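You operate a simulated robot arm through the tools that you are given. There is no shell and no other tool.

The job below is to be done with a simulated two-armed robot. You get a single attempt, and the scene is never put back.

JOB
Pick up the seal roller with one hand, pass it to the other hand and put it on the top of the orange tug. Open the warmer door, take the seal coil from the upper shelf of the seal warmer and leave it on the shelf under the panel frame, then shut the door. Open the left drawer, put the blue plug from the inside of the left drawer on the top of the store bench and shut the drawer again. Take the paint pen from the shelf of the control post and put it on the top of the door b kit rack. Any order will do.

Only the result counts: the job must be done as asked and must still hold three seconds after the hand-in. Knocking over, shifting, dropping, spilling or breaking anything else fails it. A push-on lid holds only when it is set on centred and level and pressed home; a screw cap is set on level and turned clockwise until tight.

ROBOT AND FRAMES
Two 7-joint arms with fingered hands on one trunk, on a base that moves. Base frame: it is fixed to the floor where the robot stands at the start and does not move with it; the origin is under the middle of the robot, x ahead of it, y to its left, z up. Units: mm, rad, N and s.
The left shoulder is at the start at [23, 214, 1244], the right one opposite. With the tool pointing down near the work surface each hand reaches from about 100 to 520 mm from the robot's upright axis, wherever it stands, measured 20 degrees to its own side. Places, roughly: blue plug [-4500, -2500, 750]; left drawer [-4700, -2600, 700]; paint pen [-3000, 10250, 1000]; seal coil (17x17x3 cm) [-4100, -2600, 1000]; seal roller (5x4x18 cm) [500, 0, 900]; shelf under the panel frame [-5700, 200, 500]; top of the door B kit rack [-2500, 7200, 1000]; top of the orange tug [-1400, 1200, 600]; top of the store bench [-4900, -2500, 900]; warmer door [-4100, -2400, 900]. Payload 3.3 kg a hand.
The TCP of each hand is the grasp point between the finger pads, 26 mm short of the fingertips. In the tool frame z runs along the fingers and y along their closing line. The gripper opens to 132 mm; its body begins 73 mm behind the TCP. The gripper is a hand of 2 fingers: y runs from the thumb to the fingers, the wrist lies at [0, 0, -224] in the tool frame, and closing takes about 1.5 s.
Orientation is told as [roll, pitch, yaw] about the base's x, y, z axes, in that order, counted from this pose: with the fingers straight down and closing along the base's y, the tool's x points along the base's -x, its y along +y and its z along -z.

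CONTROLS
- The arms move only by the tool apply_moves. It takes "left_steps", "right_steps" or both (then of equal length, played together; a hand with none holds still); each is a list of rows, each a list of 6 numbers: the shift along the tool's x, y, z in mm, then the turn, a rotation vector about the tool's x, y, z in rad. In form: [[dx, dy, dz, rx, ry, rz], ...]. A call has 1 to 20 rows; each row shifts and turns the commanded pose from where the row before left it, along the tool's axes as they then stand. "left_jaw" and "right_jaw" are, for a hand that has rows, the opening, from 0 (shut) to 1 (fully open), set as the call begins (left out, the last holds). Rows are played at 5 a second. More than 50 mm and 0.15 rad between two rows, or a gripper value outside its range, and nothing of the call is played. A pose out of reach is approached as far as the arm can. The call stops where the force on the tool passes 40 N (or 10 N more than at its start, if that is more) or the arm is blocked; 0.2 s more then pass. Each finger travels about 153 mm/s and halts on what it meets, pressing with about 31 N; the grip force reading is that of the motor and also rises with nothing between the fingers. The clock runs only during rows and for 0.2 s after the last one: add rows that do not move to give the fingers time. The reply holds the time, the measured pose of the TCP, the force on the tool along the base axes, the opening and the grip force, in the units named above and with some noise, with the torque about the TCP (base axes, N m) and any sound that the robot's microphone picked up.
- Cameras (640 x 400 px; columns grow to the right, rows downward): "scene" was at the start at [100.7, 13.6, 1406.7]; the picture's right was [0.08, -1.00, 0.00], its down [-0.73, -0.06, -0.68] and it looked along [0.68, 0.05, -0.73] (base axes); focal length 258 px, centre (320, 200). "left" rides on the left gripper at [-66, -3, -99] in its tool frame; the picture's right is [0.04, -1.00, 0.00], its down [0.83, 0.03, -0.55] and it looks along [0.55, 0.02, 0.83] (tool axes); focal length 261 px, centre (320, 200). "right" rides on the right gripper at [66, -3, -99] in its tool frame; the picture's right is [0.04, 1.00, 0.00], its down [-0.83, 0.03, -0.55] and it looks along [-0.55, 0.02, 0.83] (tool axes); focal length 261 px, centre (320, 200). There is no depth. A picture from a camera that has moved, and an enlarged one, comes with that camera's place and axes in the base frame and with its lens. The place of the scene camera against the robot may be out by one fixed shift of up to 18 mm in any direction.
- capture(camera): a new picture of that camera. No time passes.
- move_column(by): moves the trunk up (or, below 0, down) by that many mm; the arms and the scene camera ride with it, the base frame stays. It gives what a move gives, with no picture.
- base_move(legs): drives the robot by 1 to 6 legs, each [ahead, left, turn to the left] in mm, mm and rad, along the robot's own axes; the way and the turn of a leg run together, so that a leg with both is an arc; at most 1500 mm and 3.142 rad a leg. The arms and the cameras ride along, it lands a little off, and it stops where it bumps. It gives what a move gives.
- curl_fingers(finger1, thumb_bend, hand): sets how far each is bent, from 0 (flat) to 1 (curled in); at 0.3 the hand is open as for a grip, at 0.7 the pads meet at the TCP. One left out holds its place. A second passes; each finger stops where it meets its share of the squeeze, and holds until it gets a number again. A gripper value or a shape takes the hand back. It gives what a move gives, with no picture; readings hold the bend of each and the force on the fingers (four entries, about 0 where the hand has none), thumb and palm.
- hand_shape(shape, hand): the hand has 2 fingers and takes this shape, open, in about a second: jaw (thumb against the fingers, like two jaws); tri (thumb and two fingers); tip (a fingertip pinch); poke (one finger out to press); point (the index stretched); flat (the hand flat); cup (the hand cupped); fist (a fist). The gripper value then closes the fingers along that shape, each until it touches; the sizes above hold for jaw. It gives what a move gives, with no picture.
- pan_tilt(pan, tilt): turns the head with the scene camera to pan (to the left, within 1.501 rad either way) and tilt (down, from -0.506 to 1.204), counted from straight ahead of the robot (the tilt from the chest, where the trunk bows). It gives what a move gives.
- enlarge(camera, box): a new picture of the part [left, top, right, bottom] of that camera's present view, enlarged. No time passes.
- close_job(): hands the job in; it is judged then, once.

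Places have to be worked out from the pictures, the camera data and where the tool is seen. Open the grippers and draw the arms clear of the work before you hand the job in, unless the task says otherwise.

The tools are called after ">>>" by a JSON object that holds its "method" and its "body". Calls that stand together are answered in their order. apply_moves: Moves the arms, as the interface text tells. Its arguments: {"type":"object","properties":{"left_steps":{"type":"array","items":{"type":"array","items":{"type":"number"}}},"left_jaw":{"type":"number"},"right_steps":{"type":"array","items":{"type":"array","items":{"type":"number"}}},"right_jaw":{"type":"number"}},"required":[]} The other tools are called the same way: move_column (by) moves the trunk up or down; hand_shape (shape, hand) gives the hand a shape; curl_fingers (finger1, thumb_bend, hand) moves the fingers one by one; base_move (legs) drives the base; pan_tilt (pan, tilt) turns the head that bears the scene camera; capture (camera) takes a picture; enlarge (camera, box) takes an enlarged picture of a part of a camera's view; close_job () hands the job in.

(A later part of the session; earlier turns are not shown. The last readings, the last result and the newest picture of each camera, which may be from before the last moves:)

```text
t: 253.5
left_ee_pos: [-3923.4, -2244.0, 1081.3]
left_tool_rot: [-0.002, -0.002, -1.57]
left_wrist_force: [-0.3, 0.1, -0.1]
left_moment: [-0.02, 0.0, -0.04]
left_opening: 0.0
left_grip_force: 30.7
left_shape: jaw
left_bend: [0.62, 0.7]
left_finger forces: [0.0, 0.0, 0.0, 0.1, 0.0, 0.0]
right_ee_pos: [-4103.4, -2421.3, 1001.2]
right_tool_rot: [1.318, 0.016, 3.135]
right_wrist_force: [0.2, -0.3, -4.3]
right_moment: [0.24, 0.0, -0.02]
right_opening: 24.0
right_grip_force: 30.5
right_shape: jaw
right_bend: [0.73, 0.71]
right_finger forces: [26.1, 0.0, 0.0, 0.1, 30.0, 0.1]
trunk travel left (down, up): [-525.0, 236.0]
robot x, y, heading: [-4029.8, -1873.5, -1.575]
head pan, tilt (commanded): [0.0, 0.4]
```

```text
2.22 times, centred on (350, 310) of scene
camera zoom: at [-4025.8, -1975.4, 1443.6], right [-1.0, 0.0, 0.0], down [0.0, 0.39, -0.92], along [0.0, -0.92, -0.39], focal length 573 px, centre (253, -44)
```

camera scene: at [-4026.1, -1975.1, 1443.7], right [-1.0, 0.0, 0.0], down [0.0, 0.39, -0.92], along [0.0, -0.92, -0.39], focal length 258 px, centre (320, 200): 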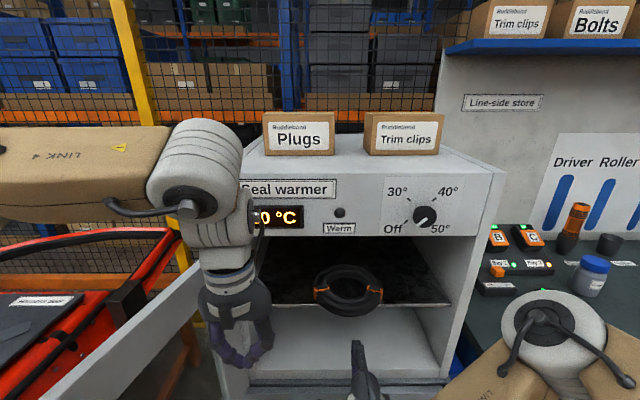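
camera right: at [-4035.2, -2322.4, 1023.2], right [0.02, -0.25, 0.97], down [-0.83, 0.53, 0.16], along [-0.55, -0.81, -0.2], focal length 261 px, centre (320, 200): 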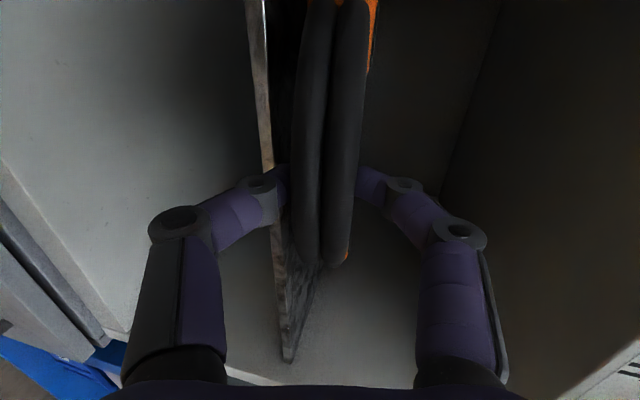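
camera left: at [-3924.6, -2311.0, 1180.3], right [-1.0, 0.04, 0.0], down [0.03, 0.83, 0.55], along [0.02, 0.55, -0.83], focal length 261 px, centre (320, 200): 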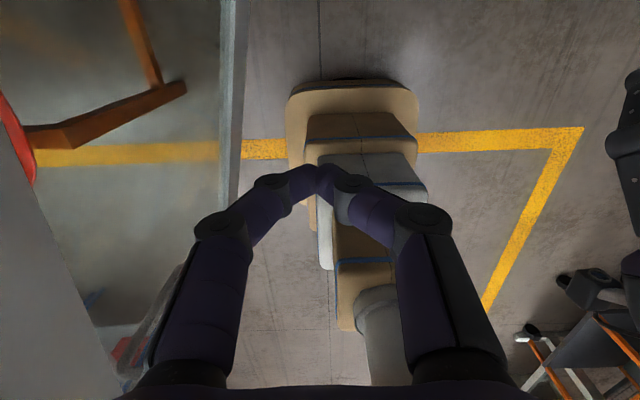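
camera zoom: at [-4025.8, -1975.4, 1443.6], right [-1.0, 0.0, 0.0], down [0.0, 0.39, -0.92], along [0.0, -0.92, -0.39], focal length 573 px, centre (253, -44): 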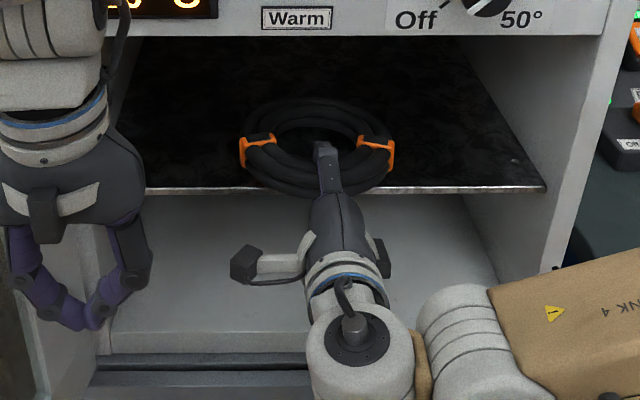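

The coil is lifted (about 4.3 N). I raise it 12 mm more and back the base straight out 300 mm.

>>> {"method": "apply_moves", "body": {"right_steps": [[0, 5.8, -1.5, 0, 0, 0], [0, 5.8, -1.5, 0, 0, 0], [0, 0, 0, 0, 0, 0]]}}

>>> {"method": "base_move", "body": {"legs": [[-300, 0, 0]]}}

>>> {"method": "capture", "body": {"camera": "scene"}}

>>> {"method": "capture", "body": {"camera": "right"}}

```text
t: 254.3
left_ee_pos: [-3922.2, -2244.5, 1082.1]
left_tool_rot: [-0.003, -0.001, -1.568]
left_wrist_force: [-0.3, -0.4, 0.1]
left_moment: [-0.04, -0.01, -0.01]
left_opening: 0.0
left_grip_force: 30.8
left_shape: jaw
left_bend: [0.62, 0.7]
left_finger forces: [0.0, 0.0, 0.0, 0.1, 0.0, 0.0]
right_ee_pos: [-4102.2, -2421.4, 1011.4]
right_tool_rot: [1.318, 0.016, 3.135]
right_wrist_force: [0.1, -0.3, -4.5]
right_moment: [0.31, -0.03, 0.01]
right_opening: 24.1
right_grip_force: 31.2
right_shape: jaw
right_bend: [0.72, 0.72]
right_finger forces: [26.2, 0.1, 0.1, 0.1, 30.4, 0.0]
trunk travel left (down, up): [-525.0, 236.0]
robot x, y, heading: [-4031.4, -1874.9, -1.578]
head pan, tilt (commanded): [0.0, 0.4]
```

```text
t: 256.3
left_ee_pos: [-3920.8, -1942.9, 1082.8]
left_tool_rot: [-0.002, -0.004, -1.57]
left_wrist_force: [-0.7, 0.3, 0.7]
left_moment: [-0.03, 0.0, -0.01]
left_opening: 0.0
left_grip_force: 31.0
left_shape: jaw
left_bend: [0.62, 0.7]
left_finger forces: [0.1, 0.0, 0.0, 0.0, 0.0, 0.1]
right_ee_pos: [-4100.9, -2119.2, 1011.9]
right_tool_rot: [1.319, 0.017, 3.136]
right_wrist_force: [-0.3, -0.1, -4.5]
right_moment: [0.28, -0.03, 0.02]
right_opening: 24.0
right_grip_force: 31.0
right_shape: jaw
right_bend: [0.72, 0.72]
right_finger forces: [26.0, 0.1, 0.0, 0.0, 30.2, 0.0]
trunk travel left (down, up): [-525.0, 236.0]
robot x, y, heading: [-4034.9, -1577.3, -1.576]
head pan, tilt (commanded): [0.0, 0.4]
```

```text
taken
camera scene: at [-4024.4, -1674.2, 1443.8], right [-1.0, 0.01, 0.0], down [0.0, 0.39, -0.92], along [-0.01, -0.92, -0.39], focal length 258 px, centre (320, 200)
```

scene: 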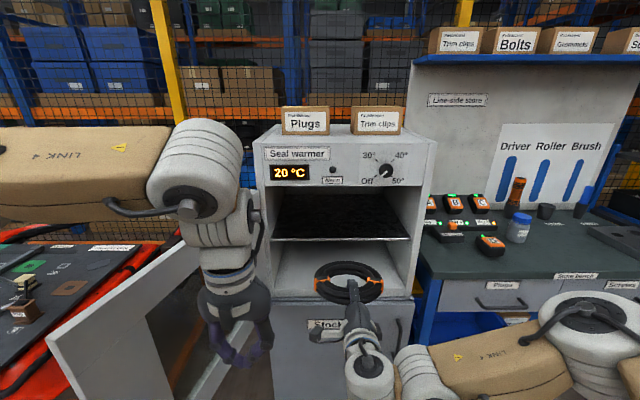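

```text
taken
camera right: at [-4033.7, -2021.9, 1035.1], right [0.02, -0.25, 0.97], down [-0.83, 0.53, 0.16], along [-0.56, -0.81, -0.2], focal length 261 px, centre (320, 200)
```

right: 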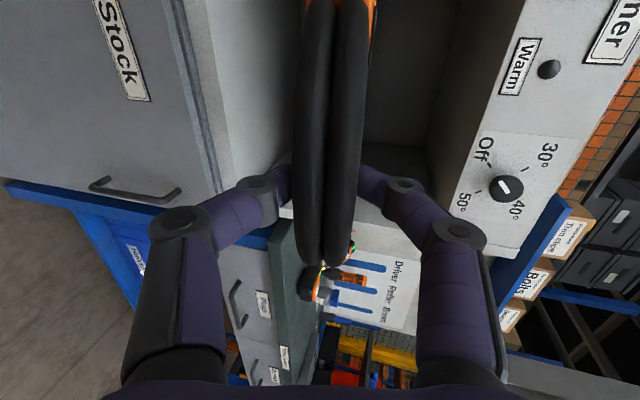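

The coil is held securely. I'll take it to the panel frame first and come back for the door with both hands free. I back up a little and turn right to face -x.

>>> {"method": "base_move", "body": {"legs": [[-170, 0, 0], [0, 0, -1.57]]}}

>>> {"method": "pan_tilt", "body": {"pan": 0.0, "tilt": 0.35}}

>>> {"method": "capture", "body": {"camera": "scene"}}

>>> {"method": "pan_tilt", "body": {"pan": -0.9, "tilt": 0.35}}

>>> {"method": "capture", "body": {"camera": "scene"}}

```text
t: 261.5
left_ee_pos: [-4394.4, -1525.0, 1083.3]
left_tool_rot: [-0.002, -0.002, -3.111]
left_wrist_force: [0.4, -0.4, 0.5]
left_moment: [0.03, 0.03, -0.02]
left_opening: 0.0
left_grip_force: 30.5
left_shape: jaw
left_bend: [0.62, 0.7]
left_finger forces: [0.0, 0.0, 0.0, 0.1, 0.0, 0.0]
right_ee_pos: [-4576.7, -1349.4, 1011.2]
right_tool_rot: [1.318, 0.016, 1.593]
right_wrist_force: [-0.5, -0.6, -3.7]
right_moment: [-0.02, -0.32, 0.0]
right_opening: 24.4
right_grip_force: 31.5
right_shape: jaw
right_bend: [0.72, 0.72]
right_finger forces: [26.0, 0.0, 0.0, 0.1, 30.1, 0.0]
trunk travel left (down, up): [-525.0, 236.0]
robot x, y, heading: [-4030.2, -1405.1, -3.119]
head pan, tilt (commanded): [0.0, 0.4]
```

```text
t: 262.2
left_ee_pos: [-4393.6, -1523.9, 1081.4]
left_tool_rot: [-0.002, -0.001, -3.111]
left_wrist_force: [0.8, 0.2, 0.2]
left_moment: [-0.01, 0.0, -0.01]
left_opening: 0.0
left_grip_force: 30.7
left_shape: jaw
left_bend: [0.62, 0.7]
left_finger forces: [0.0, 0.1, 0.0, 0.1, 0.1, 0.0]
right_ee_pos: [-4576.7, -1350.2, 1012.0]
right_tool_rot: [1.318, 0.016, 1.594]
right_wrist_force: [0.4, 0.8, -3.9]
right_moment: [0.01, -0.3, 0.0]
right_opening: 24.5
right_grip_force: 30.8
right_shape: jaw
right_bend: [0.72, 0.72]
right_finger forces: [26.3, 0.0, 0.0, 0.0, 30.4, 0.0]
trunk travel left (down, up): [-525.0, 236.0]
robot x, y, heading: [-4026.0, -1404.9, -3.118]
head pan, tilt (commanded): [0.0, 0.351]
```

```text
taken
camera scene: at [-4130.8, -1399.3, 1448.2], right [-0.02, 1.0, 0.0], down [0.34, 0.01, -0.94], along [-0.94, -0.02, -0.34], focal length 258 px, centre (320, 200)
```

scene: 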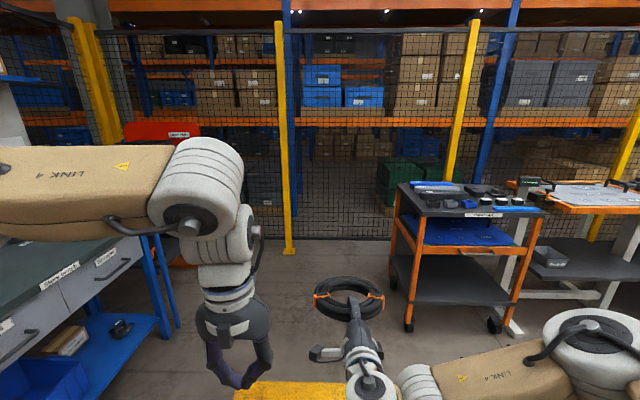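

```text
t: 263.4
left_ee_pos: [-4393.3, -1524.2, 1080.3]
left_tool_rot: [0.0, -0.003, -3.112]
left_wrist_force: [-0.1, -0.2, 0.4]
left_moment: [0.02, -0.02, -0.02]
left_opening: 0.0
left_grip_force: 31.0
left_shape: jaw
left_bend: [0.62, 0.7]
left_finger forces: [0.0, 0.0, 0.1, 0.0, 0.1, 0.0]
right_ee_pos: [-4577.3, -1350.5, 1012.0]
right_tool_rot: [1.318, 0.016, 1.594]
right_wrist_force: [0.5, -0.2, -4.4]
right_moment: [0.03, -0.31, -0.04]
right_opening: 23.9
right_grip_force: 31.2
right_shape: jaw
right_bend: [0.72, 0.72]
right_finger forces: [26.3, 0.0, 0.1, 0.0, 30.5, 0.0]
trunk travel left (down, up): [-525.0, 236.0]
robot x, y, heading: [-4028.9, -1408.4, -3.115]
head pan, tilt (commanded): [-0.901, 0.351]
```

```text
taken
camera scene: at [-4097.4, -1325.5, 1448.2], right [0.77, 0.64, 0.0], down [0.22, -0.26, -0.94], along [-0.6, 0.72, -0.34], focal length 258 px, centre (320, 200)
```

scene: 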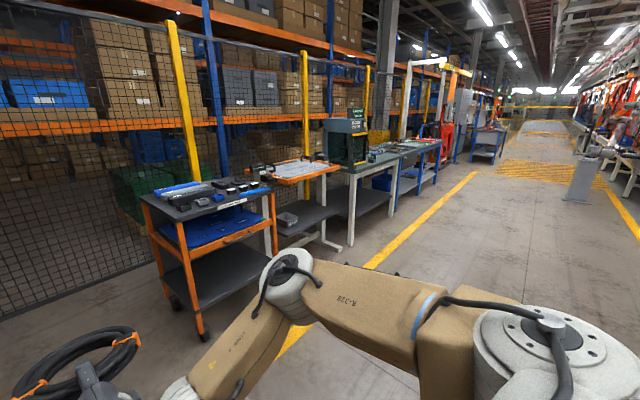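

The panel frame is the orange-framed stand by the fence, with a dark shelf below it at about (-5700, 200). I drive diagonally across the free floor to face it from x ≈ -4640.

>>> {"method": "base_move", "body": {"legs": [[600, -900, 0], [0, -700, 0]]}}

>>> {"method": "pan_tilt", "body": {"pan": 0.0, "tilt": 0.5}}

>>> {"method": "capture", "body": {"camera": "scene"}}

>>> {"method": "capture", "body": {"camera": "left"}}

```text
t: 272.3
left_ee_pos: [-5060.0, 16.4, 1080.9]
left_tool_rot: [-0.001, -0.001, -3.087]
left_wrist_force: [-0.7, -0.1, 0.2]
left_moment: [-0.02, 0.01, 0.01]
left_opening: 0.0
left_grip_force: 31.2
left_shape: jaw
left_bend: [0.62, 0.7]
left_finger forces: [0.0, 0.0, 0.0, 0.1, 0.1, 0.1]
right_ee_pos: [-5246.8, 187.1, 1010.7]
right_tool_rot: [1.318, 0.017, 1.617]
right_wrist_force: [1.7, 0.5, -4.7]
right_moment: [0.04, -0.31, 0.01]
right_opening: 24.2
right_grip_force: 31.1
right_shape: jaw
right_bend: [0.72, 0.72]
right_finger forces: [26.3, 0.0, 0.0, 0.0, 30.3, 0.0]
trunk travel left (down, up): [-525.0, 236.0]
robot x, y, heading: [-4695.0, 142.2, -3.096]
head pan, tilt (commanded): [-0.901, 0.351]
```

```text
t: 273.5
left_ee_pos: [-5060.7, 16.4, 1081.6]
left_tool_rot: [-0.002, -0.001, -3.086]
left_wrist_force: [0.0, 0.3, 0.1]
left_moment: [-0.02, 0.0, -0.03]
left_opening: 0.0
left_grip_force: 30.7
left_shape: jaw
left_bend: [0.62, 0.7]
left_finger forces: [0.1, 0.0, 0.1, 0.1, 0.0, 0.1]
right_ee_pos: [-5245.6, 185.7, 1010.6]
right_tool_rot: [1.318, 0.013, 1.617]
right_wrist_force: [0.7, -1.1, -3.7]
right_moment: [0.0, -0.29, 0.0]
right_opening: 24.1
right_grip_force: 30.4
right_shape: jaw
right_bend: [0.72, 0.72]
right_finger forces: [26.5, 0.0, 0.0, 0.1, 30.3, 0.0]
trunk travel left (down, up): [-525.0, 236.0]
robot x, y, heading: [-4694.1, 143.7, -3.095]
head pan, tilt (commanded): [0.0, 0.499]
```

```text
taken
camera scene: at [-4797.6, 147.0, 1434.5], right [-0.05, 1.0, 0.0], down [0.48, 0.02, -0.88], along [-0.88, -0.04, -0.48], focal length 258 px, centre (320, 200)
```

scene: 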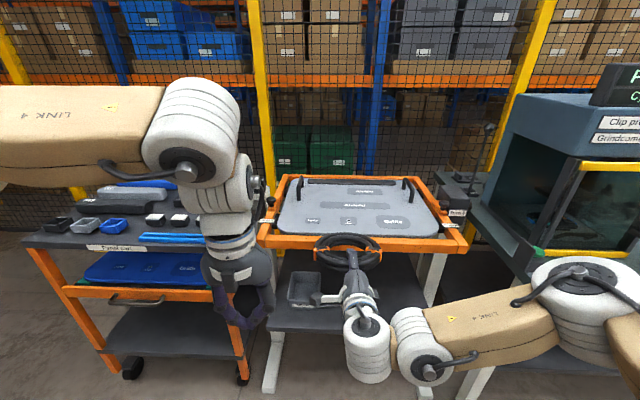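

```text
taken
camera left: at [-5125.7, 14.1, 1180.6], right [-0.01, 1.0, 0.0], down [0.83, 0.01, 0.55], along [0.55, 0.01, -0.83], focal length 261 px, centre (320, 200)
```

left: 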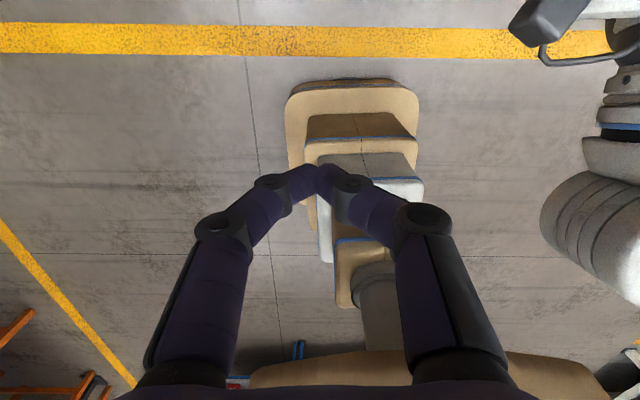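

I see the shelf under the panel frame: dark, with a small grey bin at its left. I enlarge to check the free part.

>>> {"method": "enlarge", "body": {"camera": "scene", "box": [250, 170, 480, 400]}}

>>> {"method": "capture", "body": {"camera": "right"}}

```text
1.74 times, centred on (365, 285) of scene
camera zoom: at [-4797.6, 147.0, 1434.5], right [-0.05, 1.0, 0.0], down [0.48, 0.02, -0.88], along [-0.88, -0.04, -0.48], focal length 448 px, centre (242, 52)
```

zoom: 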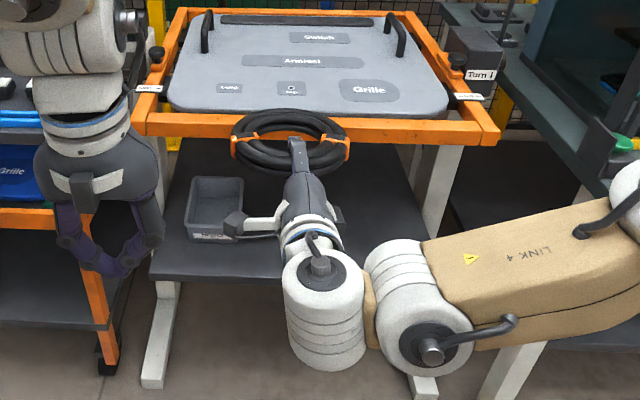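

```text
taken
camera right: at [-5145.7, 128.3, 1034.5], right [-0.25, -0.04, 0.97], down [0.49, 0.86, 0.16], along [-0.84, 0.51, -0.2], focal length 261 px, centre (320, 200)
```

right: 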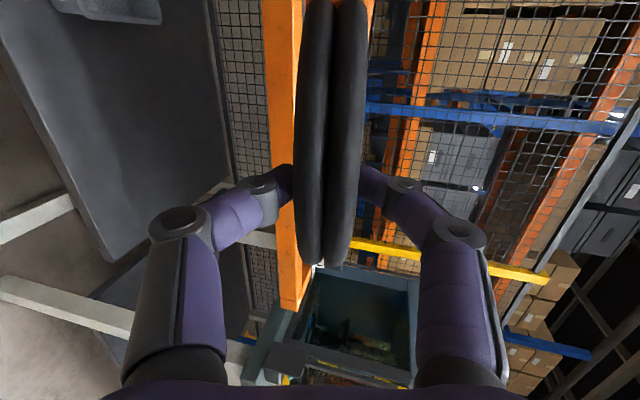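

The right part of the shelf is free. I square up, shift 90 mm to the right, and lower the column by 430 mm while still clear of the frame.

>>> {"method": "base_move", "body": {"legs": [[0, 0, -0.047], [0, -90, 0]]}}

>>> {"method": "move_column", "body": {"by": -430}}

>>> {"method": "pan_tilt", "body": {"pan": 0.0, "tilt": 0.6}}

>>> {"method": "capture", "body": {"camera": "scene"}}

>>> {"method": "capture", "body": {"camera": "right"}}

```text
t: 275.0
left_ee_pos: [-5065.4, 120.3, 1082.2]
left_tool_rot: [-0.001, -0.001, -3.135]
left_wrist_force: [-0.7, 0.2, -0.3]
left_moment: [-0.04, 0.03, -0.04]
left_opening: 0.0
left_grip_force: 30.8
left_shape: jaw
left_bend: [0.62, 0.7]
left_finger forces: [0.1, 0.0, 0.0, 0.0, 0.1, 0.0]
right_ee_pos: [-5243.9, 300.1, 1011.2]
right_tool_rot: [1.318, 0.02, 1.571]
right_wrist_force: [-0.7, 0.2, -3.5]
right_moment: [0.01, -0.31, 0.06]
right_opening: 24.4
right_grip_force: 31.3
right_shape: jaw
right_bend: [0.72, 0.72]
right_finger forces: [26.5, 0.1, 0.1, 0.1, 30.6, 0.1]
trunk travel left (down, up): [-525.0, 236.0]
robot x, y, heading: [-4696.4, 230.6, -3.141]
head pan, tilt (commanded): [0.0, 0.499]
```

```text
refused: -430 is not a number from -400 to 400
```

```text
t: 275.6
left_ee_pos: [-5065.3, 119.1, 1082.6]
left_tool_rot: [-0.002, -0.003, -3.135]
left_wrist_force: [-0.3, 0.1, 0.1]
left_moment: [0.03, -0.02, -0.02]
left_opening: 0.2
left_grip_force: 31.2
left_shape: jaw
left_bend: [0.62, 0.7]
left_finger forces: [0.0, 0.0, 0.1, 0.0, 0.0, 0.0]
right_ee_pos: [-5243.9, 297.7, 1010.5]
right_tool_rot: [1.318, 0.015, 1.572]
right_wrist_force: [-1.1, -0.6, -3.9]
right_moment: [0.01, -0.32, 0.04]
right_opening: 24.2
right_grip_force: 30.9
right_shape: jaw
right_bend: [0.72, 0.72]
right_finger forces: [26.5, 0.0, 0.0, 0.0, 30.4, 0.1]
trunk travel left (down, up): [-525.0, 236.0]
robot x, y, heading: [-4695.4, 230.7, -3.138]
head pan, tilt (commanded): [0.0, 0.6]
```

```text
taken
camera scene: at [-4795.2, 238.4, 1425.5], right [0.0, 1.0, 0.0], down [0.57, 0.0, -0.82], along [-0.82, 0.0, -0.57], focal length 258 px, centre (320, 200)
```

scene: 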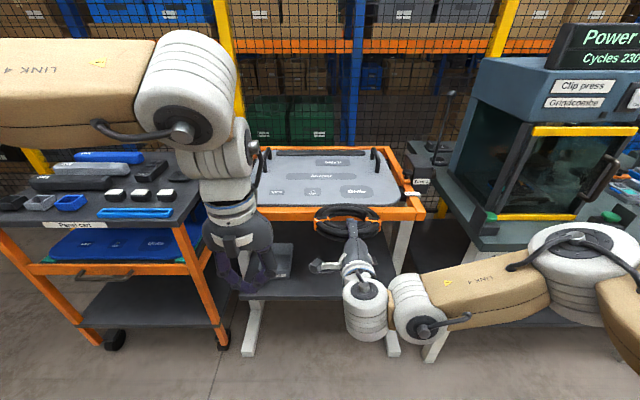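

```text
taken
camera right: at [-5146.0, 235.6, 1034.3], right [-0.25, -0.03, 0.97], down [0.53, 0.83, 0.16], along [-0.81, 0.55, -0.2], focal length 261 px, centre (320, 200)
```

right: 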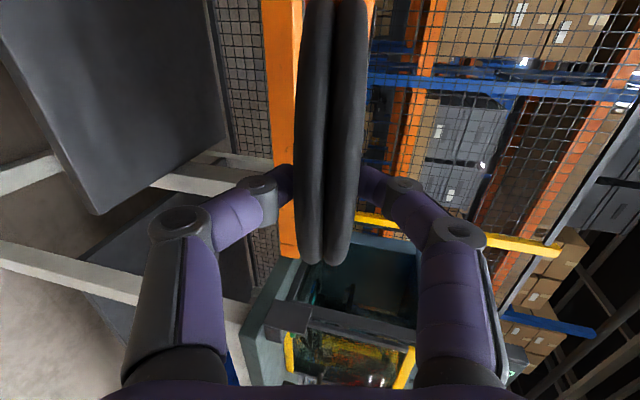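

The single lowering was too long; I lower in two moves and look.

>>> {"method": "move_column", "body": {"by": -350}}

>>> {"method": "capture", "body": {"camera": "scene"}}

>>> {"method": "capture", "body": {"camera": "right"}}

>>> {"method": "capture", "body": {"camera": "left"}}

```text
t: 279.1
left_ee_pos: [-5066.5, 119.5, 732.3]
left_tool_rot: [-0.001, -0.002, -3.136]
left_wrist_force: [-0.5, 1.0, -0.6]
left_moment: [0.0, -0.01, -0.01]
left_opening: 0.0
left_grip_force: 31.5
left_shape: jaw
left_bend: [0.62, 0.7]
left_finger forces: [0.0, 0.0, 0.0, 0.1, 0.0, 0.1]
right_ee_pos: [-5243.9, 298.2, 662.0]
right_tool_rot: [1.319, 0.014, 1.571]
right_wrist_force: [0.0, 0.1, -4.3]
right_moment: [-0.03, -0.29, 0.0]
right_opening: 24.1
right_grip_force: 31.3
right_shape: jaw
right_bend: [0.72, 0.72]
right_finger forces: [26.4, 0.0, 0.0, 0.0, 30.5, 0.0]
trunk travel left (down, up): [-175.0, 586.0]
robot x, y, heading: [-4699.6, 231.4, -3.14]
head pan, tilt (commanded): [0.0, 0.6]
```

```text
taken
camera scene: at [-4857.2, 238.6, 1071.1], right [0.0, 1.0, 0.0], down [0.57, 0.0, -0.82], along [-0.82, 0.0, -0.57], focal length 258 px, centre (320, 200)
```

scene: 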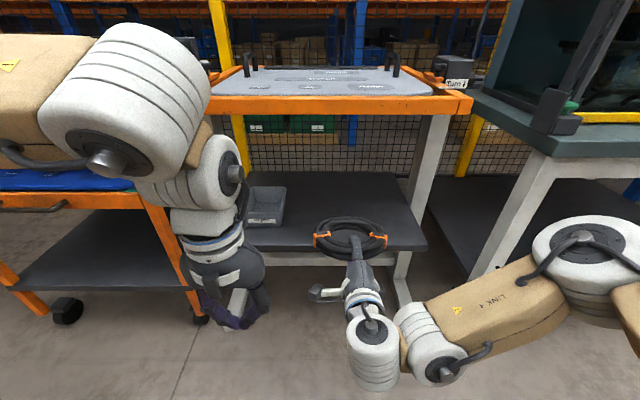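

```text
taken
camera right: at [-5145.7, 235.6, 684.7], right [-0.25, -0.03, 0.97], down [0.53, 0.84, 0.16], along [-0.81, 0.55, -0.2], focal length 261 px, centre (320, 200)
```

right: 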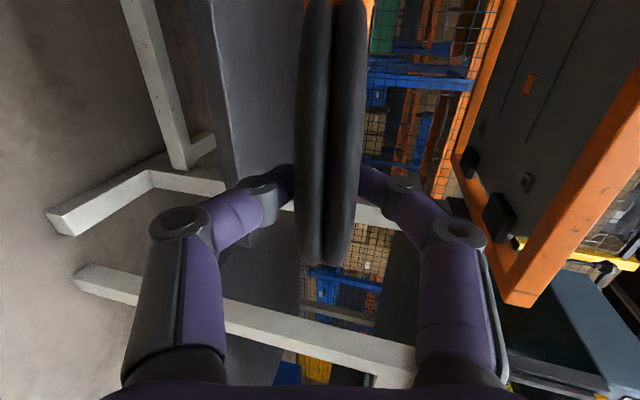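

```text
taken
camera left: at [-5130.9, 120.7, 830.9], right [0.03, 1.0, 0.0], down [0.83, -0.03, 0.55], along [0.55, -0.02, -0.83], focal length 261 px, centre (320, 200)
```

left: 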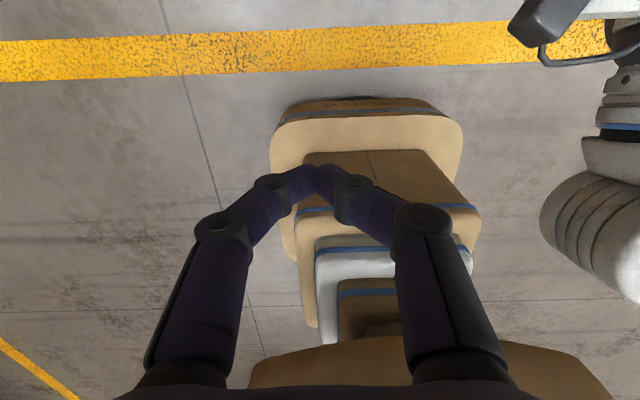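

The shelf's front edge is at about x -5471 and its top near z 452. I drive forward so the held rim is just in front of the edge, with the ring over the shelf.

>>> {"method": "base_move", "body": {"legs": [[192, 0, 0]]}}

>>> {"method": "move_column", "body": {"by": -120}}

>>> {"method": "capture", "body": {"camera": "scene"}}

>>> {"method": "capture", "body": {"camera": "right"}}

```text
t: 280.6
left_ee_pos: [-5251.5, 118.2, 731.5]
left_tool_rot: [-0.002, 0.0, -3.131]
left_wrist_force: [0.3, 0.4, -1.2]
left_moment: [0.0, 0.0, 0.0]
left_opening: 0.0
left_grip_force: 31.4
left_shape: jaw
left_bend: [0.62, 0.7]
left_finger forces: [0.0, 0.0, 0.0, 0.0, 0.0, 0.1]
right_ee_pos: [-5428.9, 296.2, 661.9]
right_tool_rot: [1.315, 0.017, 1.571]
right_wrist_force: [0.1, -0.4, -3.8]
right_moment: [0.01, -0.26, 0.0]
right_opening: 24.0
right_grip_force: 31.2
right_shape: jaw
right_bend: [0.72, 0.72]
right_finger forces: [26.4, 0.0, 0.0, 0.0, 30.3, 0.0]
trunk travel left (down, up): [-175.0, 586.0]
robot x, y, heading: [-4884.0, 231.1, -3.132]
head pan, tilt (commanded): [0.0, 0.6]
```

```text
t: 282.1
left_ee_pos: [-5251.1, 119.1, 613.5]
left_tool_rot: [-0.001, -0.004, -3.131]
left_wrist_force: [-0.4, 0.4, -0.3]
left_moment: [0.02, 0.02, -0.02]
left_opening: 0.0
left_grip_force: 31.0
left_shape: jaw
left_bend: [0.62, 0.7]
left_finger forces: [0.1, 0.0, 0.1, 0.1, 0.0, 0.0]
right_ee_pos: [-5429.1, 296.2, 542.1]
right_tool_rot: [1.316, 0.017, 1.572]
right_wrist_force: [0.4, 0.8, -4.6]
right_moment: [0.0, -0.3, 0.02]
right_opening: 24.3
right_grip_force: 30.7
right_shape: jaw
right_bend: [0.72, 0.72]
right_finger forces: [26.5, 0.0, 0.0, 0.0, 30.4, 0.1]
trunk travel left (down, up): [-55.0, 706.0]
robot x, y, heading: [-4880.8, 230.3, -3.139]
head pan, tilt (commanded): [0.0, 0.6]
```

```text
taken
camera scene: at [-5086.6, 237.6, 945.3], right [0.0, 1.0, 0.0], down [0.57, 0.0, -0.82], along [-0.82, 0.0, -0.57], focal length 258 px, centre (320, 200)
```

scene: 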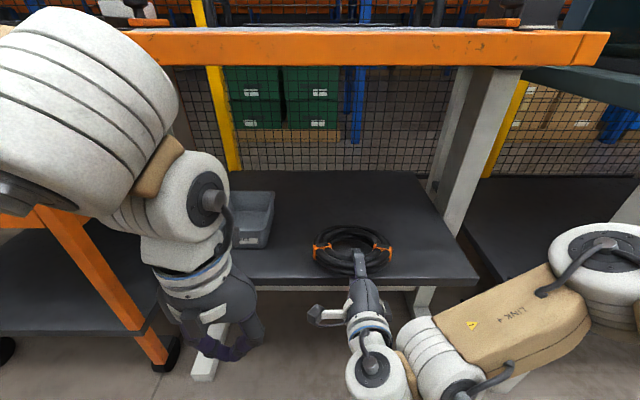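

```text
taken
camera right: at [-5331.5, 234.2, 565.0], right [-0.25, -0.03, 0.97], down [0.52, 0.84, 0.16], along [-0.81, 0.55, -0.2], focal length 261 px, centre (320, 200)
```

right: 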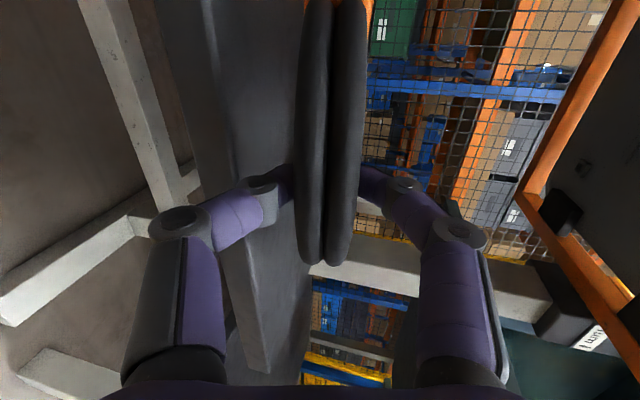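

The ring is over the shelf with the rim just in front of its edge. I lower slowly and watch for contact at the far side.

>>> {"method": "move_column", "body": {"by": -28}}

>>> {"method": "move_column", "body": {"by": -10}}

>>> {"method": "capture", "body": {"camera": "right"}}

```text
t: 282.8
left_ee_pos: [-5252.1, 117.2, 585.8]
left_tool_rot: [-0.001, -0.003, -3.133]
left_wrist_force: [-0.4, -1.3, -1.1]
left_moment: [0.0, 0.01, 0.02]
left_opening: 0.0
left_grip_force: 30.6
left_shape: jaw
left_bend: [0.62, 0.7]
left_finger forces: [0.0, 0.0, 0.0, 0.1, 0.0, 0.0]
right_ee_pos: [-5429.7, 297.2, 513.4]
right_tool_rot: [1.318, 0.014, 1.572]
right_wrist_force: [0.5, -0.5, -3.3]
right_moment: [-0.03, -0.09, -0.03]
right_opening: 23.9
right_grip_force: 31.0
right_shape: jaw
right_bend: [0.73, 0.71]
right_finger forces: [27.5, 0.1, 0.0, 0.0, 30.2, 0.1]
trunk travel left (down, up): [-27.0, 734.0]
robot x, y, heading: [-4883.5, 228.6, -3.137]
head pan, tilt (commanded): [0.0, 0.6]
```

```text
t: 283.4
left_ee_pos: [-5251.2, 119.5, 574.2]
left_tool_rot: [-0.002, -0.004, -3.134]
left_wrist_force: [0.2, 0.3, 0.4]
left_moment: [0.0, -0.02, 0.0]
left_opening: 0.2
left_grip_force: 31.2
left_shape: jaw
left_bend: [0.62, 0.7]
left_finger forces: [0.1, 0.0, 0.0, 0.0, 0.1, 0.1]
right_ee_pos: [-5429.3, 296.7, 502.2]
right_tool_rot: [1.318, 0.015, 1.572]
right_wrist_force: [1.3, 0.1, -1.1]
right_moment: [0.02, 0.1, 0.02]
right_opening: 24.6
right_grip_force: 30.8
right_shape: jaw
right_bend: [0.74, 0.71]
right_finger forces: [29.4, 0.0, 0.0, 0.0, 30.9, 0.0]
trunk travel left (down, up): [-17.0, 744.0]
robot x, y, heading: [-4882.2, 229.4, -3.138]
head pan, tilt (commanded): [0.0, 0.6]
```

```text
taken
camera right: at [-5331.4, 234.2, 526.6], right [-0.25, -0.03, 0.97], down [0.53, 0.84, 0.16], along [-0.81, 0.55, -0.2], focal length 261 px, centre (320, 200)
```

right: 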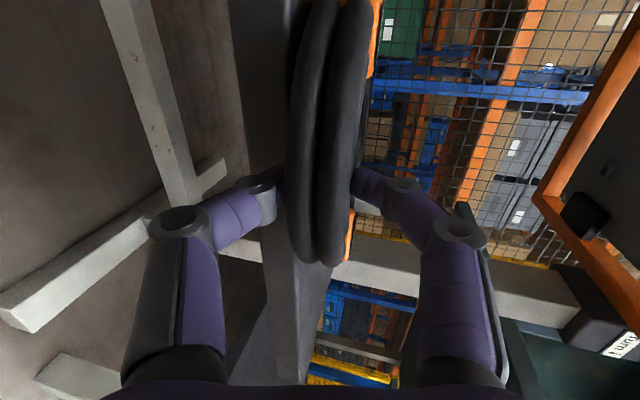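

The far side touched at about TCP z 514; the ring is levelling. I lower the rest of the way.

>>> {"method": "move_column", "body": {"by": -15}}

>>> {"method": "apply_moves", "body": {"right_steps": [[0, -4, 1, 0, 0, 0], [0, -4, 1, 0, 0, 0], [0, 0, 0, 0, 0, 0]]}}

>>> {"method": "capture", "body": {"camera": "right"}}

>>> {"method": "capture", "body": {"camera": "scene"}}

```text
t: 284.0
left_ee_pos: [-5250.5, 118.3, 559.7]
left_tool_rot: [-0.002, -0.005, -3.131]
left_wrist_force: [0.2, 0.4, -0.2]
left_moment: [0.0, 0.02, -0.02]
left_opening: 0.0
left_grip_force: 31.5
left_shape: jaw
left_bend: [0.62, 0.7]
left_finger forces: [0.0, 0.1, 0.0, 0.0, 0.0, 0.1]
right_ee_pos: [-5429.0, 296.8, 491.8]
right_tool_rot: [1.323, 0.018, 1.573]
right_wrist_force: [8.2, -1.1, 19.6]
right_moment: [0.05, 0.88, 0.03]
right_opening: 27.4
right_grip_force: 31.0
right_shape: jaw
right_bend: [0.75, 0.71]
right_finger forces: [42.9, 0.0, 0.0, 0.0, 23.0, 0.1]
trunk travel left (down, up): [-2.0, 759.0]
robot x, y, heading: [-4885.1, 230.7, -3.142]
head pan, tilt (commanded): [0.0, 0.6]
```

```text
t: 284.9
left_ee_pos: [-5248.8, 118.2, 558.9]
left_tool_rot: [-0.002, -0.006, -3.132]
left_wrist_force: [-0.8, 0.5, 0.2]
left_moment: [0.0, -0.04, 0.0]
left_opening: 0.1
left_grip_force: 31.1
left_shape: jaw
left_bend: [0.62, 0.7]
left_finger forces: [0.0, 0.0, 0.0, 0.0, 0.1, 0.1]
right_ee_pos: [-5429.7, 295.8, 486.3]
right_tool_rot: [1.328, 0.019, 1.573]
right_wrist_force: [12.5, 0.9, 27.3]
right_moment: [0.07, 1.16, 0.0]
right_opening: 31.2
right_grip_force: 30.7
right_shape: jaw
right_bend: [0.76, 0.72]
right_finger forces: [46.3, 0.1, 0.0, 0.0, 18.5, 0.1]
trunk travel left (down, up): [-2.0, 759.0]
robot x, y, heading: [-4880.4, 230.0, -3.134]
head pan, tilt (commanded): [0.0, 0.6]
stopped in row 3 (right hand): the force on the tool passed its limit at 40 N (the readings are from after the stop); the commanded pose is now the measured one
```

```text
taken
camera right: at [-5331.1, 233.7, 508.3], right [-0.24, -0.02, 0.97], down [0.53, 0.84, 0.15], along [-0.81, 0.55, -0.19], focal length 261 px, centre (320, 200)
```

right: 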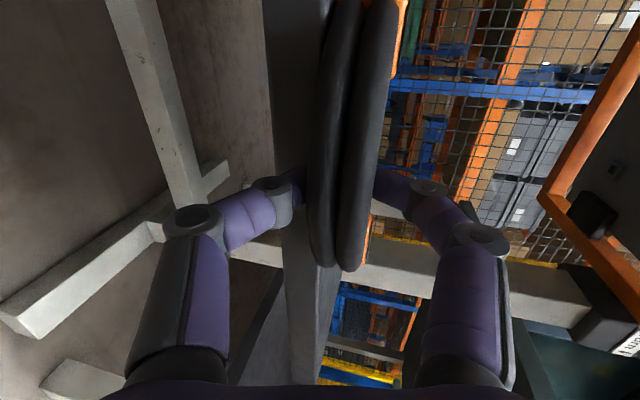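

```text
taken
camera scene: at [-5106.5, 237.3, 888.8], right [0.0, 1.0, 0.0], down [0.56, 0.0, -0.83], along [-0.83, 0.0, -0.56], focal length 258 px, centre (320, 200)
```

scene: 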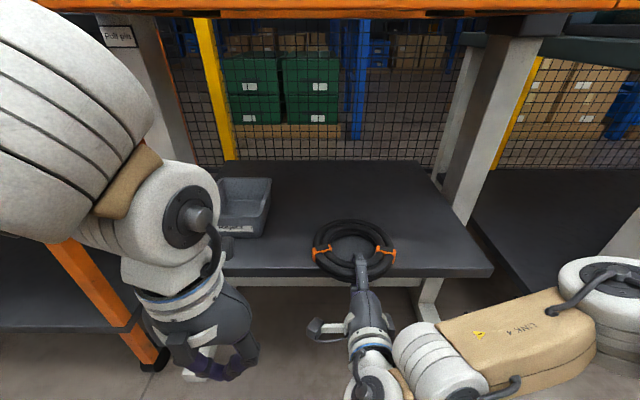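

The ring is level on the shelf (the thumb presses up at the edge). I open the hand.

>>> {"method": "apply_moves", "body": {"right_steps": [[0, 0, 0, 0, 0, 0], [0, 0, 0, 0, 0, 0], [0, 0, 0, 0, 0, 0], [0, 0, 0, 0, 0, 0], [0, 0, 0, 0, 0, 0]], "right_jaw": 1.0}}

>>> {"method": "capture", "body": {"camera": "right"}}

>>> {"method": "capture", "body": {"camera": "scene"}}

```text
t: 286.1
left_ee_pos: [-5251.0, 118.2, 559.4]
left_tool_rot: [-0.001, -0.003, -3.132]
left_wrist_force: [0.7, -0.3, -0.2]
left_moment: [-0.06, -0.02, -0.03]
left_opening: 0.2
left_grip_force: 31.3
left_shape: jaw
left_bend: [0.62, 0.7]
left_finger forces: [0.0, 0.0, 0.0, 0.0, 0.1, 0.1]
right_ee_pos: [-5430.2, 296.6, 482.5]
right_tool_rot: [1.321, 0.018, 1.572]
right_wrist_force: [0.8, -0.1, -0.6]
right_moment: [0.0, -0.02, 0.03]
right_opening: 132.0
right_grip_force: 0.0
right_shape: jaw
right_bend: [0.3, 0.3]
right_finger forces: [0.0, 0.1, 0.1, 0.0, 0.0, 0.0]
trunk travel left (down, up): [-2.0, 759.0]
robot x, y, heading: [-4883.8, 229.4, -3.138]
head pan, tilt (commanded): [0.0, 0.6]
```

```text
taken
camera right: at [-5331.9, 234.3, 504.3], right [-0.25, -0.03, 0.97], down [0.53, 0.84, 0.16], along [-0.81, 0.55, -0.19], focal length 261 px, centre (320, 200)
```

right: 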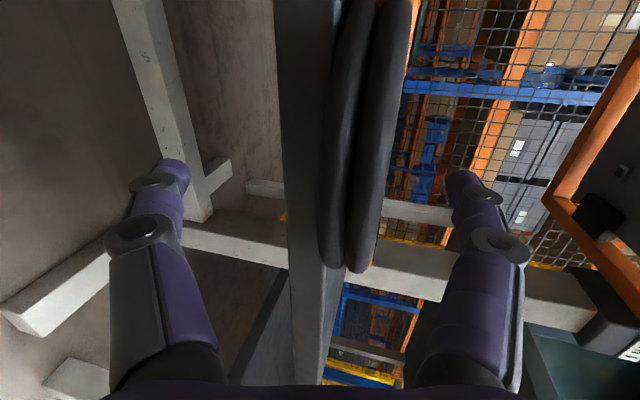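

```text
taken
camera scene: at [-5108.9, 237.4, 888.2], right [0.0, 1.0, 0.0], down [0.57, 0.0, -0.82], along [-0.82, 0.0, -0.57], focal length 258 px, centre (320, 200)
```

scene: 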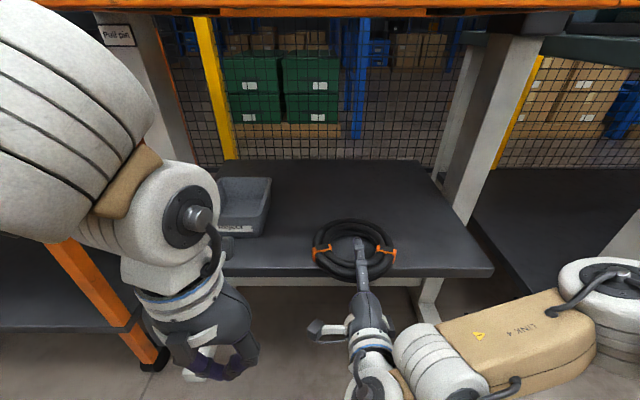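

The coil rests flat on the shelf, its front overhanging a little. I back the hand off, close the fingers, and push the coil fully onto the shelf.

>>> {"method": "base_move", "body": {"legs": [[-110, 0, 0]]}}

>>> {"method": "apply_moves", "body": {"right_steps": [[0, 8, -2, 0, 0, 0], [0, 0, 0, 0, 0, 0], [0, 0, 0, 0, 0, 0], [0, 0, 0, 0, 0, 0], [0, 0, 0, 0, 0, 0], [0, 0, 0, 0, 0, 0], [0, 0, 0, 0, 0, 0]], "right_jaw": 0.0}}

>>> {"method": "capture", "body": {"camera": "right"}}

>>> {"method": "capture", "body": {"camera": "scene"}}

```text
t: 287.3
left_ee_pos: [-5136.0, 117.7, 557.6]
left_tool_rot: [-0.002, -0.003, -3.132]
left_wrist_force: [0.1, -0.2, 0.3]
left_moment: [-0.01, 0.0, 0.04]
left_opening: 0.0
left_grip_force: 30.9
left_shape: jaw
left_bend: [0.62, 0.7]
left_finger forces: [0.0, 0.0, 0.1, 0.0, 0.1, 0.0]
right_ee_pos: [-5314.7, 296.5, 480.4]
right_tool_rot: [1.32, 0.018, 1.574]
right_wrist_force: [-0.3, 0.0, 1.0]
right_moment: [0.0, 0.04, 0.02]
right_opening: 132.0
right_grip_force: 0.0
right_shape: jaw
right_bend: [0.3, 0.3]
right_finger forces: [0.0, 0.0, 0.1, 0.0, 0.0, 0.0]
trunk travel left (down, up): [-2.0, 759.0]
robot x, y, heading: [-4767.2, 232.8, -3.14]
head pan, tilt (commanded): [0.0, 0.6]
```

```text
t: 288.9
left_ee_pos: [-5135.1, 118.6, 559.3]
left_tool_rot: [-0.002, -0.001, -3.132]
left_wrist_force: [-0.1, 0.6, -0.2]
left_moment: [-0.05, 0.0, 0.01]
left_opening: 0.0
left_grip_force: 31.0
left_shape: jaw
left_bend: [0.62, 0.7]
left_finger forces: [0.1, 0.0, 0.0, 0.0, 0.0, 0.1]
right_ee_pos: [-5315.8, 297.8, 489.7]
right_tool_rot: [1.32, 0.018, 1.576]
right_wrist_force: [-0.4, 0.1, 0.0]
right_moment: [-0.02, 0.01, -0.02]
right_opening: 0.0
right_grip_force: 30.9
right_shape: jaw
right_bend: [0.62, 0.7]
right_finger forces: [0.1, 0.0, 0.1, 0.0, 0.1, 0.1]
trunk travel left (down, up): [-2.0, 759.0]
robot x, y, heading: [-4768.2, 233.4, -3.14]
head pan, tilt (commanded): [0.0, 0.6]
```

```text
taken
camera right: at [-5217.2, 234.8, 512.5], right [-0.25, -0.03, 0.97], down [0.52, 0.84, 0.16], along [-0.81, 0.55, -0.19], focal length 261 px, centre (320, 200)
```

right: 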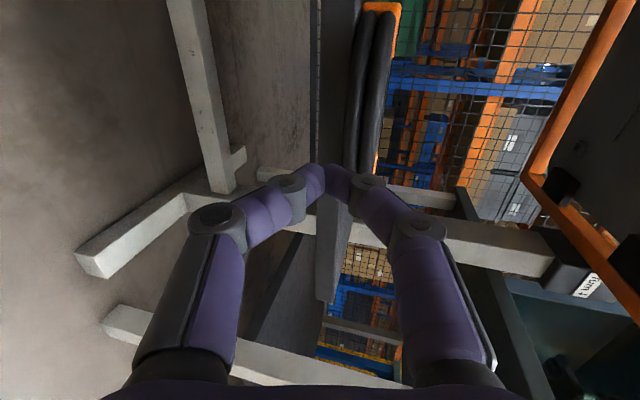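

```text
taken
camera scene: at [-4993.9, 237.8, 888.2], right [0.0, 1.0, 0.0], down [0.57, 0.0, -0.82], along [-0.82, 0.0, -0.57], focal length 258 px, centre (320, 200)
```

scene: 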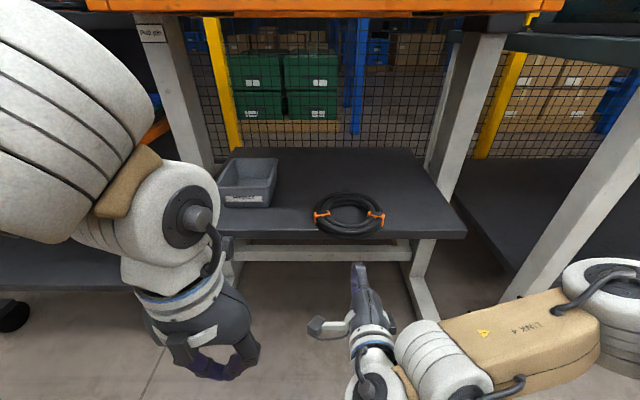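

The coil's front overhangs only slightly. I align the fist with its centre and push it about 35 mm further in using the base.

>>> {"method": "apply_moves", "body": {"right_steps": [[-12, 0, 0, 0, 0, 0], [0, 0, 0, 0, 0, 0]]}}

>>> {"method": "base_move", "body": {"legs": [[100, 0, 0], [40, 0, 0]]}}

>>> {"method": "capture", "body": {"camera": "scene"}}

>>> {"method": "capture", "body": {"camera": "right"}}

```text
t: 289.5
left_ee_pos: [-5135.1, 119.1, 559.0]
left_tool_rot: [-0.002, -0.003, -3.131]
left_wrist_force: [0.5, -0.6, 0.2]
left_moment: [0.0, 0.01, 0.02]
left_opening: 0.2
left_grip_force: 30.8
left_shape: jaw
left_bend: [0.62, 0.7]
left_finger forces: [0.1, 0.0, 0.0, 0.1, 0.0, 0.0]
right_ee_pos: [-5315.1, 309.1, 490.2]
right_tool_rot: [1.32, 0.018, 1.575]
right_wrist_force: [-0.5, 0.1, -0.2]
right_moment: [0.01, 0.0, 0.01]
right_opening: 0.0
right_grip_force: 31.4
right_shape: jaw
right_bend: [0.62, 0.7]
right_finger forces: [0.0, 0.0, 0.1, 0.1, 0.1, 0.1]
trunk travel left (down, up): [-2.0, 759.0]
robot x, y, heading: [-4761.9, 228.9, -3.139]
head pan, tilt (commanded): [0.0, 0.6]
```

```text
t: 291.1
left_ee_pos: [-5260.3, 117.0, 559.6]
left_tool_rot: [-0.001, -0.003, -3.129]
left_wrist_force: [0.0, -0.4, 0.1]
left_moment: [0.01, 0.04, 0.01]
left_opening: 0.0
left_grip_force: 31.2
left_shape: jaw
left_bend: [0.62, 0.7]
left_finger forces: [0.0, 0.0, 0.0, 0.1, 0.0, 0.1]
right_ee_pos: [-5435.2, 307.4, 489.0]
right_tool_rot: [1.314, 0.013, 1.584]
right_wrist_force: [6.7, 1.1, 1.7]
right_moment: [0.03, 0.01, -0.05]
right_opening: 0.0
right_grip_force: 30.9
right_shape: jaw
right_bend: [0.63, 0.68]
right_finger forces: [0.1, 0.0, 0.1, 0.0, 0.0, 0.0]
trunk travel left (down, up): [-2.0, 759.0]
robot x, y, heading: [-4893.3, 229.1, -3.137]
head pan, tilt (commanded): [0.0, 0.6]
stopped in leg 2: the force on the tool passed its limit at 71 N (the readings are from after the stop); the commanded pose is now the measured one
```

```text
taken
camera scene: at [-5118.2, 237.0, 888.4], right [0.0, 1.0, 0.0], down [0.56, 0.0, -0.83], along [-0.83, 0.0, -0.56], focal length 258 px, centre (320, 200)
```

scene: 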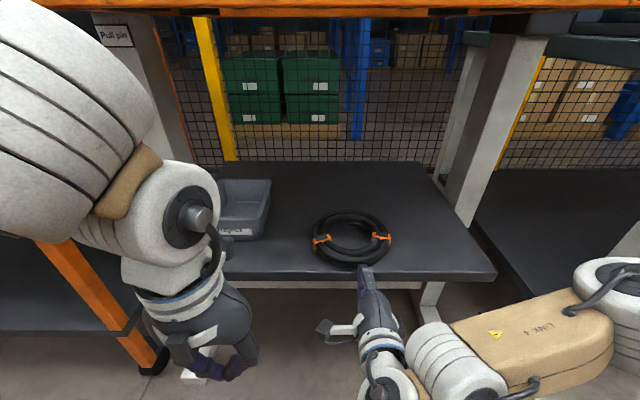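

```text
taken
camera right: at [-5337.5, 245.9, 510.8], right [-0.25, -0.03, 0.97], down [0.52, 0.84, 0.16], along [-0.82, 0.54, -0.2], focal length 261 px, centre (320, 200)
```

right: 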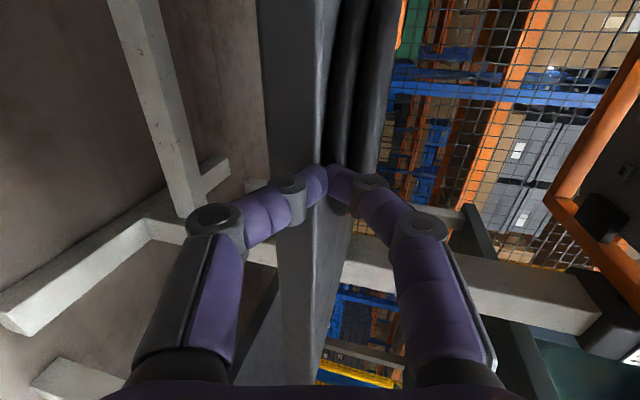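

The coil is now entirely on the shelf. I back off, raise the column and head back to the warmer.

>>> {"method": "base_move", "body": {"legs": [[-300, 0, 0]]}}

>>> {"method": "move_column", "body": {"by": 400}}

>>> {"method": "move_column", "body": {"by": 73}}

>>> {"method": "capture", "body": {"camera": "scene"}}

```text
t: 293.2
left_ee_pos: [-4961.0, 118.6, 558.0]
left_tool_rot: [-0.002, -0.003, -3.132]
left_wrist_force: [-0.6, 0.0, 0.0]
left_moment: [-0.02, -0.01, 0.01]
left_opening: 0.0
left_grip_force: 31.4
left_shape: jaw
left_bend: [0.62, 0.7]
left_finger forces: [0.0, 0.0, 0.0, 0.0, 0.0, 0.0]
right_ee_pos: [-5136.8, 309.3, 487.1]
right_tool_rot: [1.311, 0.014, 1.579]
right_wrist_force: [-0.1, 0.0, 1.4]
right_moment: [0.02, 0.0, -0.01]
right_opening: 0.0
right_grip_force: 31.4
right_shape: jaw
right_bend: [0.63, 0.68]
right_finger forces: [0.0, 0.0, 0.0, 0.0, 0.0, 0.0]
trunk travel left (down, up): [-2.0, 759.0]
robot x, y, heading: [-4592.0, 230.6, -3.136]
head pan, tilt (commanded): [0.0, 0.6]
```

```text
t: 297.0
left_ee_pos: [-4961.7, 118.3, 957.5]
left_tool_rot: [-0.004, -0.002, -3.131]
left_wrist_force: [-0.6, -1.0, -0.8]
left_moment: [-0.03, 0.02, 0.0]
left_opening: 0.0
left_grip_force: 31.1
left_shape: jaw
left_bend: [0.62, 0.7]
left_finger forces: [0.1, 0.0, 0.1, 0.0, 0.0, 0.0]
right_ee_pos: [-5137.8, 309.8, 887.0]
right_tool_rot: [1.313, 0.015, 1.579]
right_wrist_force: [-0.4, 0.4, -0.9]
right_moment: [0.03, 0.01, 0.03]
right_opening: 0.0
right_grip_force: 31.0
right_shape: jaw
right_bend: [0.63, 0.68]
right_finger forces: [0.0, 0.1, 0.1, 0.0, 0.1, 0.0]
trunk travel left (down, up): [-402.0, 359.0]
robot x, y, heading: [-4592.9, 231.1, -3.14]
head pan, tilt (commanded): [0.0, 0.6]
```

```text
t: 298.1
left_ee_pos: [-4962.2, 120.0, 1030.9]
left_tool_rot: [-0.001, -0.002, -3.131]
left_wrist_force: [-0.2, 0.4, -0.3]
left_moment: [-0.04, 0.01, -0.01]
left_opening: 0.0
left_grip_force: 30.7
left_shape: jaw
left_bend: [0.62, 0.7]
left_finger forces: [0.0, 0.0, 0.0, 0.1, 0.0, 0.1]
right_ee_pos: [-5138.5, 309.5, 959.7]
right_tool_rot: [1.312, 0.013, 1.581]
right_wrist_force: [0.4, -0.2, -0.2]
right_moment: [0.0, 0.02, 0.0]
right_opening: 0.1
right_grip_force: 30.7
right_shape: jaw
right_bend: [0.63, 0.68]
right_finger forces: [0.0, 0.0, 0.0, 0.0, 0.0, 0.1]
trunk travel left (down, up): [-475.0, 286.0]
robot x, y, heading: [-4596.7, 236.2, -3.134]
head pan, tilt (commanded): [0.0, 0.6]
```

```text
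taken
camera scene: at [-4695.1, 238.9, 1375.2], right [0.0, 1.0, 0.0], down [0.57, 0.0, -0.82], along [-0.82, 0.0, -0.57], focal length 258 px, centre (320, 200)
```

scene: 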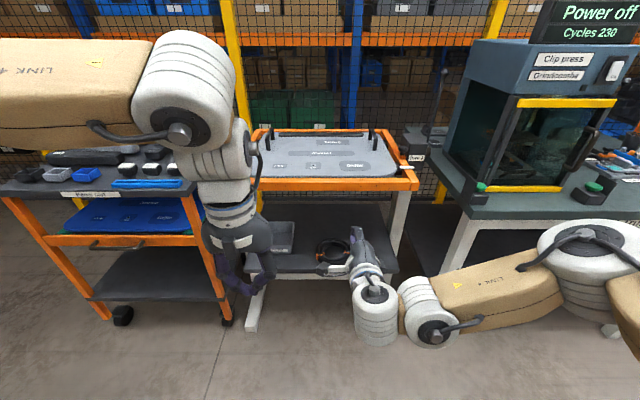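

The coil lies on the shelf under the frame. I drive back: strafe left along the free lane, then turn to face the warmer again.

>>> {"method": "base_move", "body": {"legs": [[0, 1500, 0], [0, 60, 0], [0, 0, 1.565]]}}

>>> {"method": "pan_tilt", "body": {"pan": 0.3, "tilt": 0.45}}

>>> {"method": "capture", "body": {"camera": "scene"}}

```text
t: 310.1
left_ee_pos: [-4427.5, -1742.4, 1032.3]
left_tool_rot: [-0.003, -0.002, -1.52]
left_wrist_force: [0.0, 0.3, -0.5]
left_moment: [0.01, 0.0, 0.0]
left_opening: 0.0
left_grip_force: 30.6
left_shape: jaw
left_bend: [0.62, 0.7]
left_finger forces: [0.0, 0.0, 0.0, 0.1, 0.1, 0.0]
right_ee_pos: [-4610.6, -1924.2, 960.4]
right_tool_rot: [1.313, 0.016, -3.091]
right_wrist_force: [0.7, -0.2, 0.3]
right_moment: [0.04, 0.01, -0.03]
right_opening: 0.0
right_grip_force: 31.0
right_shape: jaw
right_bend: [0.63, 0.68]
right_finger forces: [0.0, 0.0, 0.1, 0.1, 0.0, 0.0]
trunk travel left (down, up): [-475.0, 286.0]
robot x, y, heading: [-4556.7, -1378.4, -1.527]
head pan, tilt (commanded): [0.0, 0.6]
```

```text
t: 310.9
left_ee_pos: [-4428.3, -1740.4, 1032.1]
left_tool_rot: [-0.001, -0.002, -1.52]
left_wrist_force: [0.3, -0.4, 0.5]
left_moment: [0.05, 0.01, 0.01]
left_opening: 0.0
left_grip_force: 30.9
left_shape: jaw
left_bend: [0.62, 0.7]
left_finger forces: [0.1, 0.0, 0.0, 0.0, 0.0, 0.0]
right_ee_pos: [-4610.5, -1924.2, 960.2]
right_tool_rot: [1.311, 0.014, -3.091]
right_wrist_force: [0.8, 0.8, 0.6]
right_moment: [0.03, 0.0, -0.03]
right_opening: 0.0
right_grip_force: 31.2
right_shape: jaw
right_bend: [0.63, 0.68]
right_finger forces: [0.0, 0.0, 0.0, 0.0, 0.0, 0.0]
trunk travel left (down, up): [-475.0, 286.0]
robot x, y, heading: [-4555.8, -1380.3, -1.529]
head pan, tilt (commanded): [0.3, 0.45]
```

```text
taken
camera scene: at [-4517.1, -1476.3, 1388.8], right [-0.94, -0.34, 0.0], down [-0.15, 0.41, -0.9], along [0.3, -0.85, -0.44], focal length 258 px, centre (320, 200)
```

scene: 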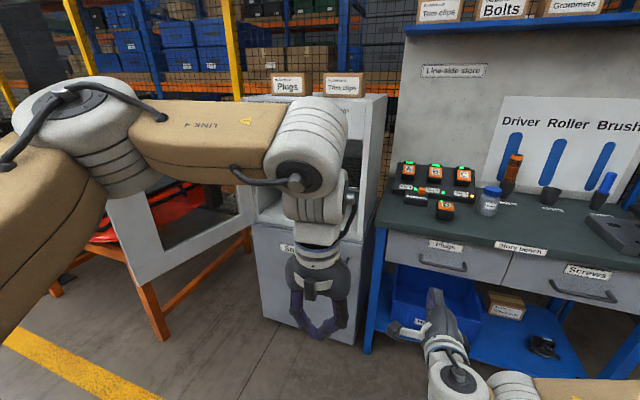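

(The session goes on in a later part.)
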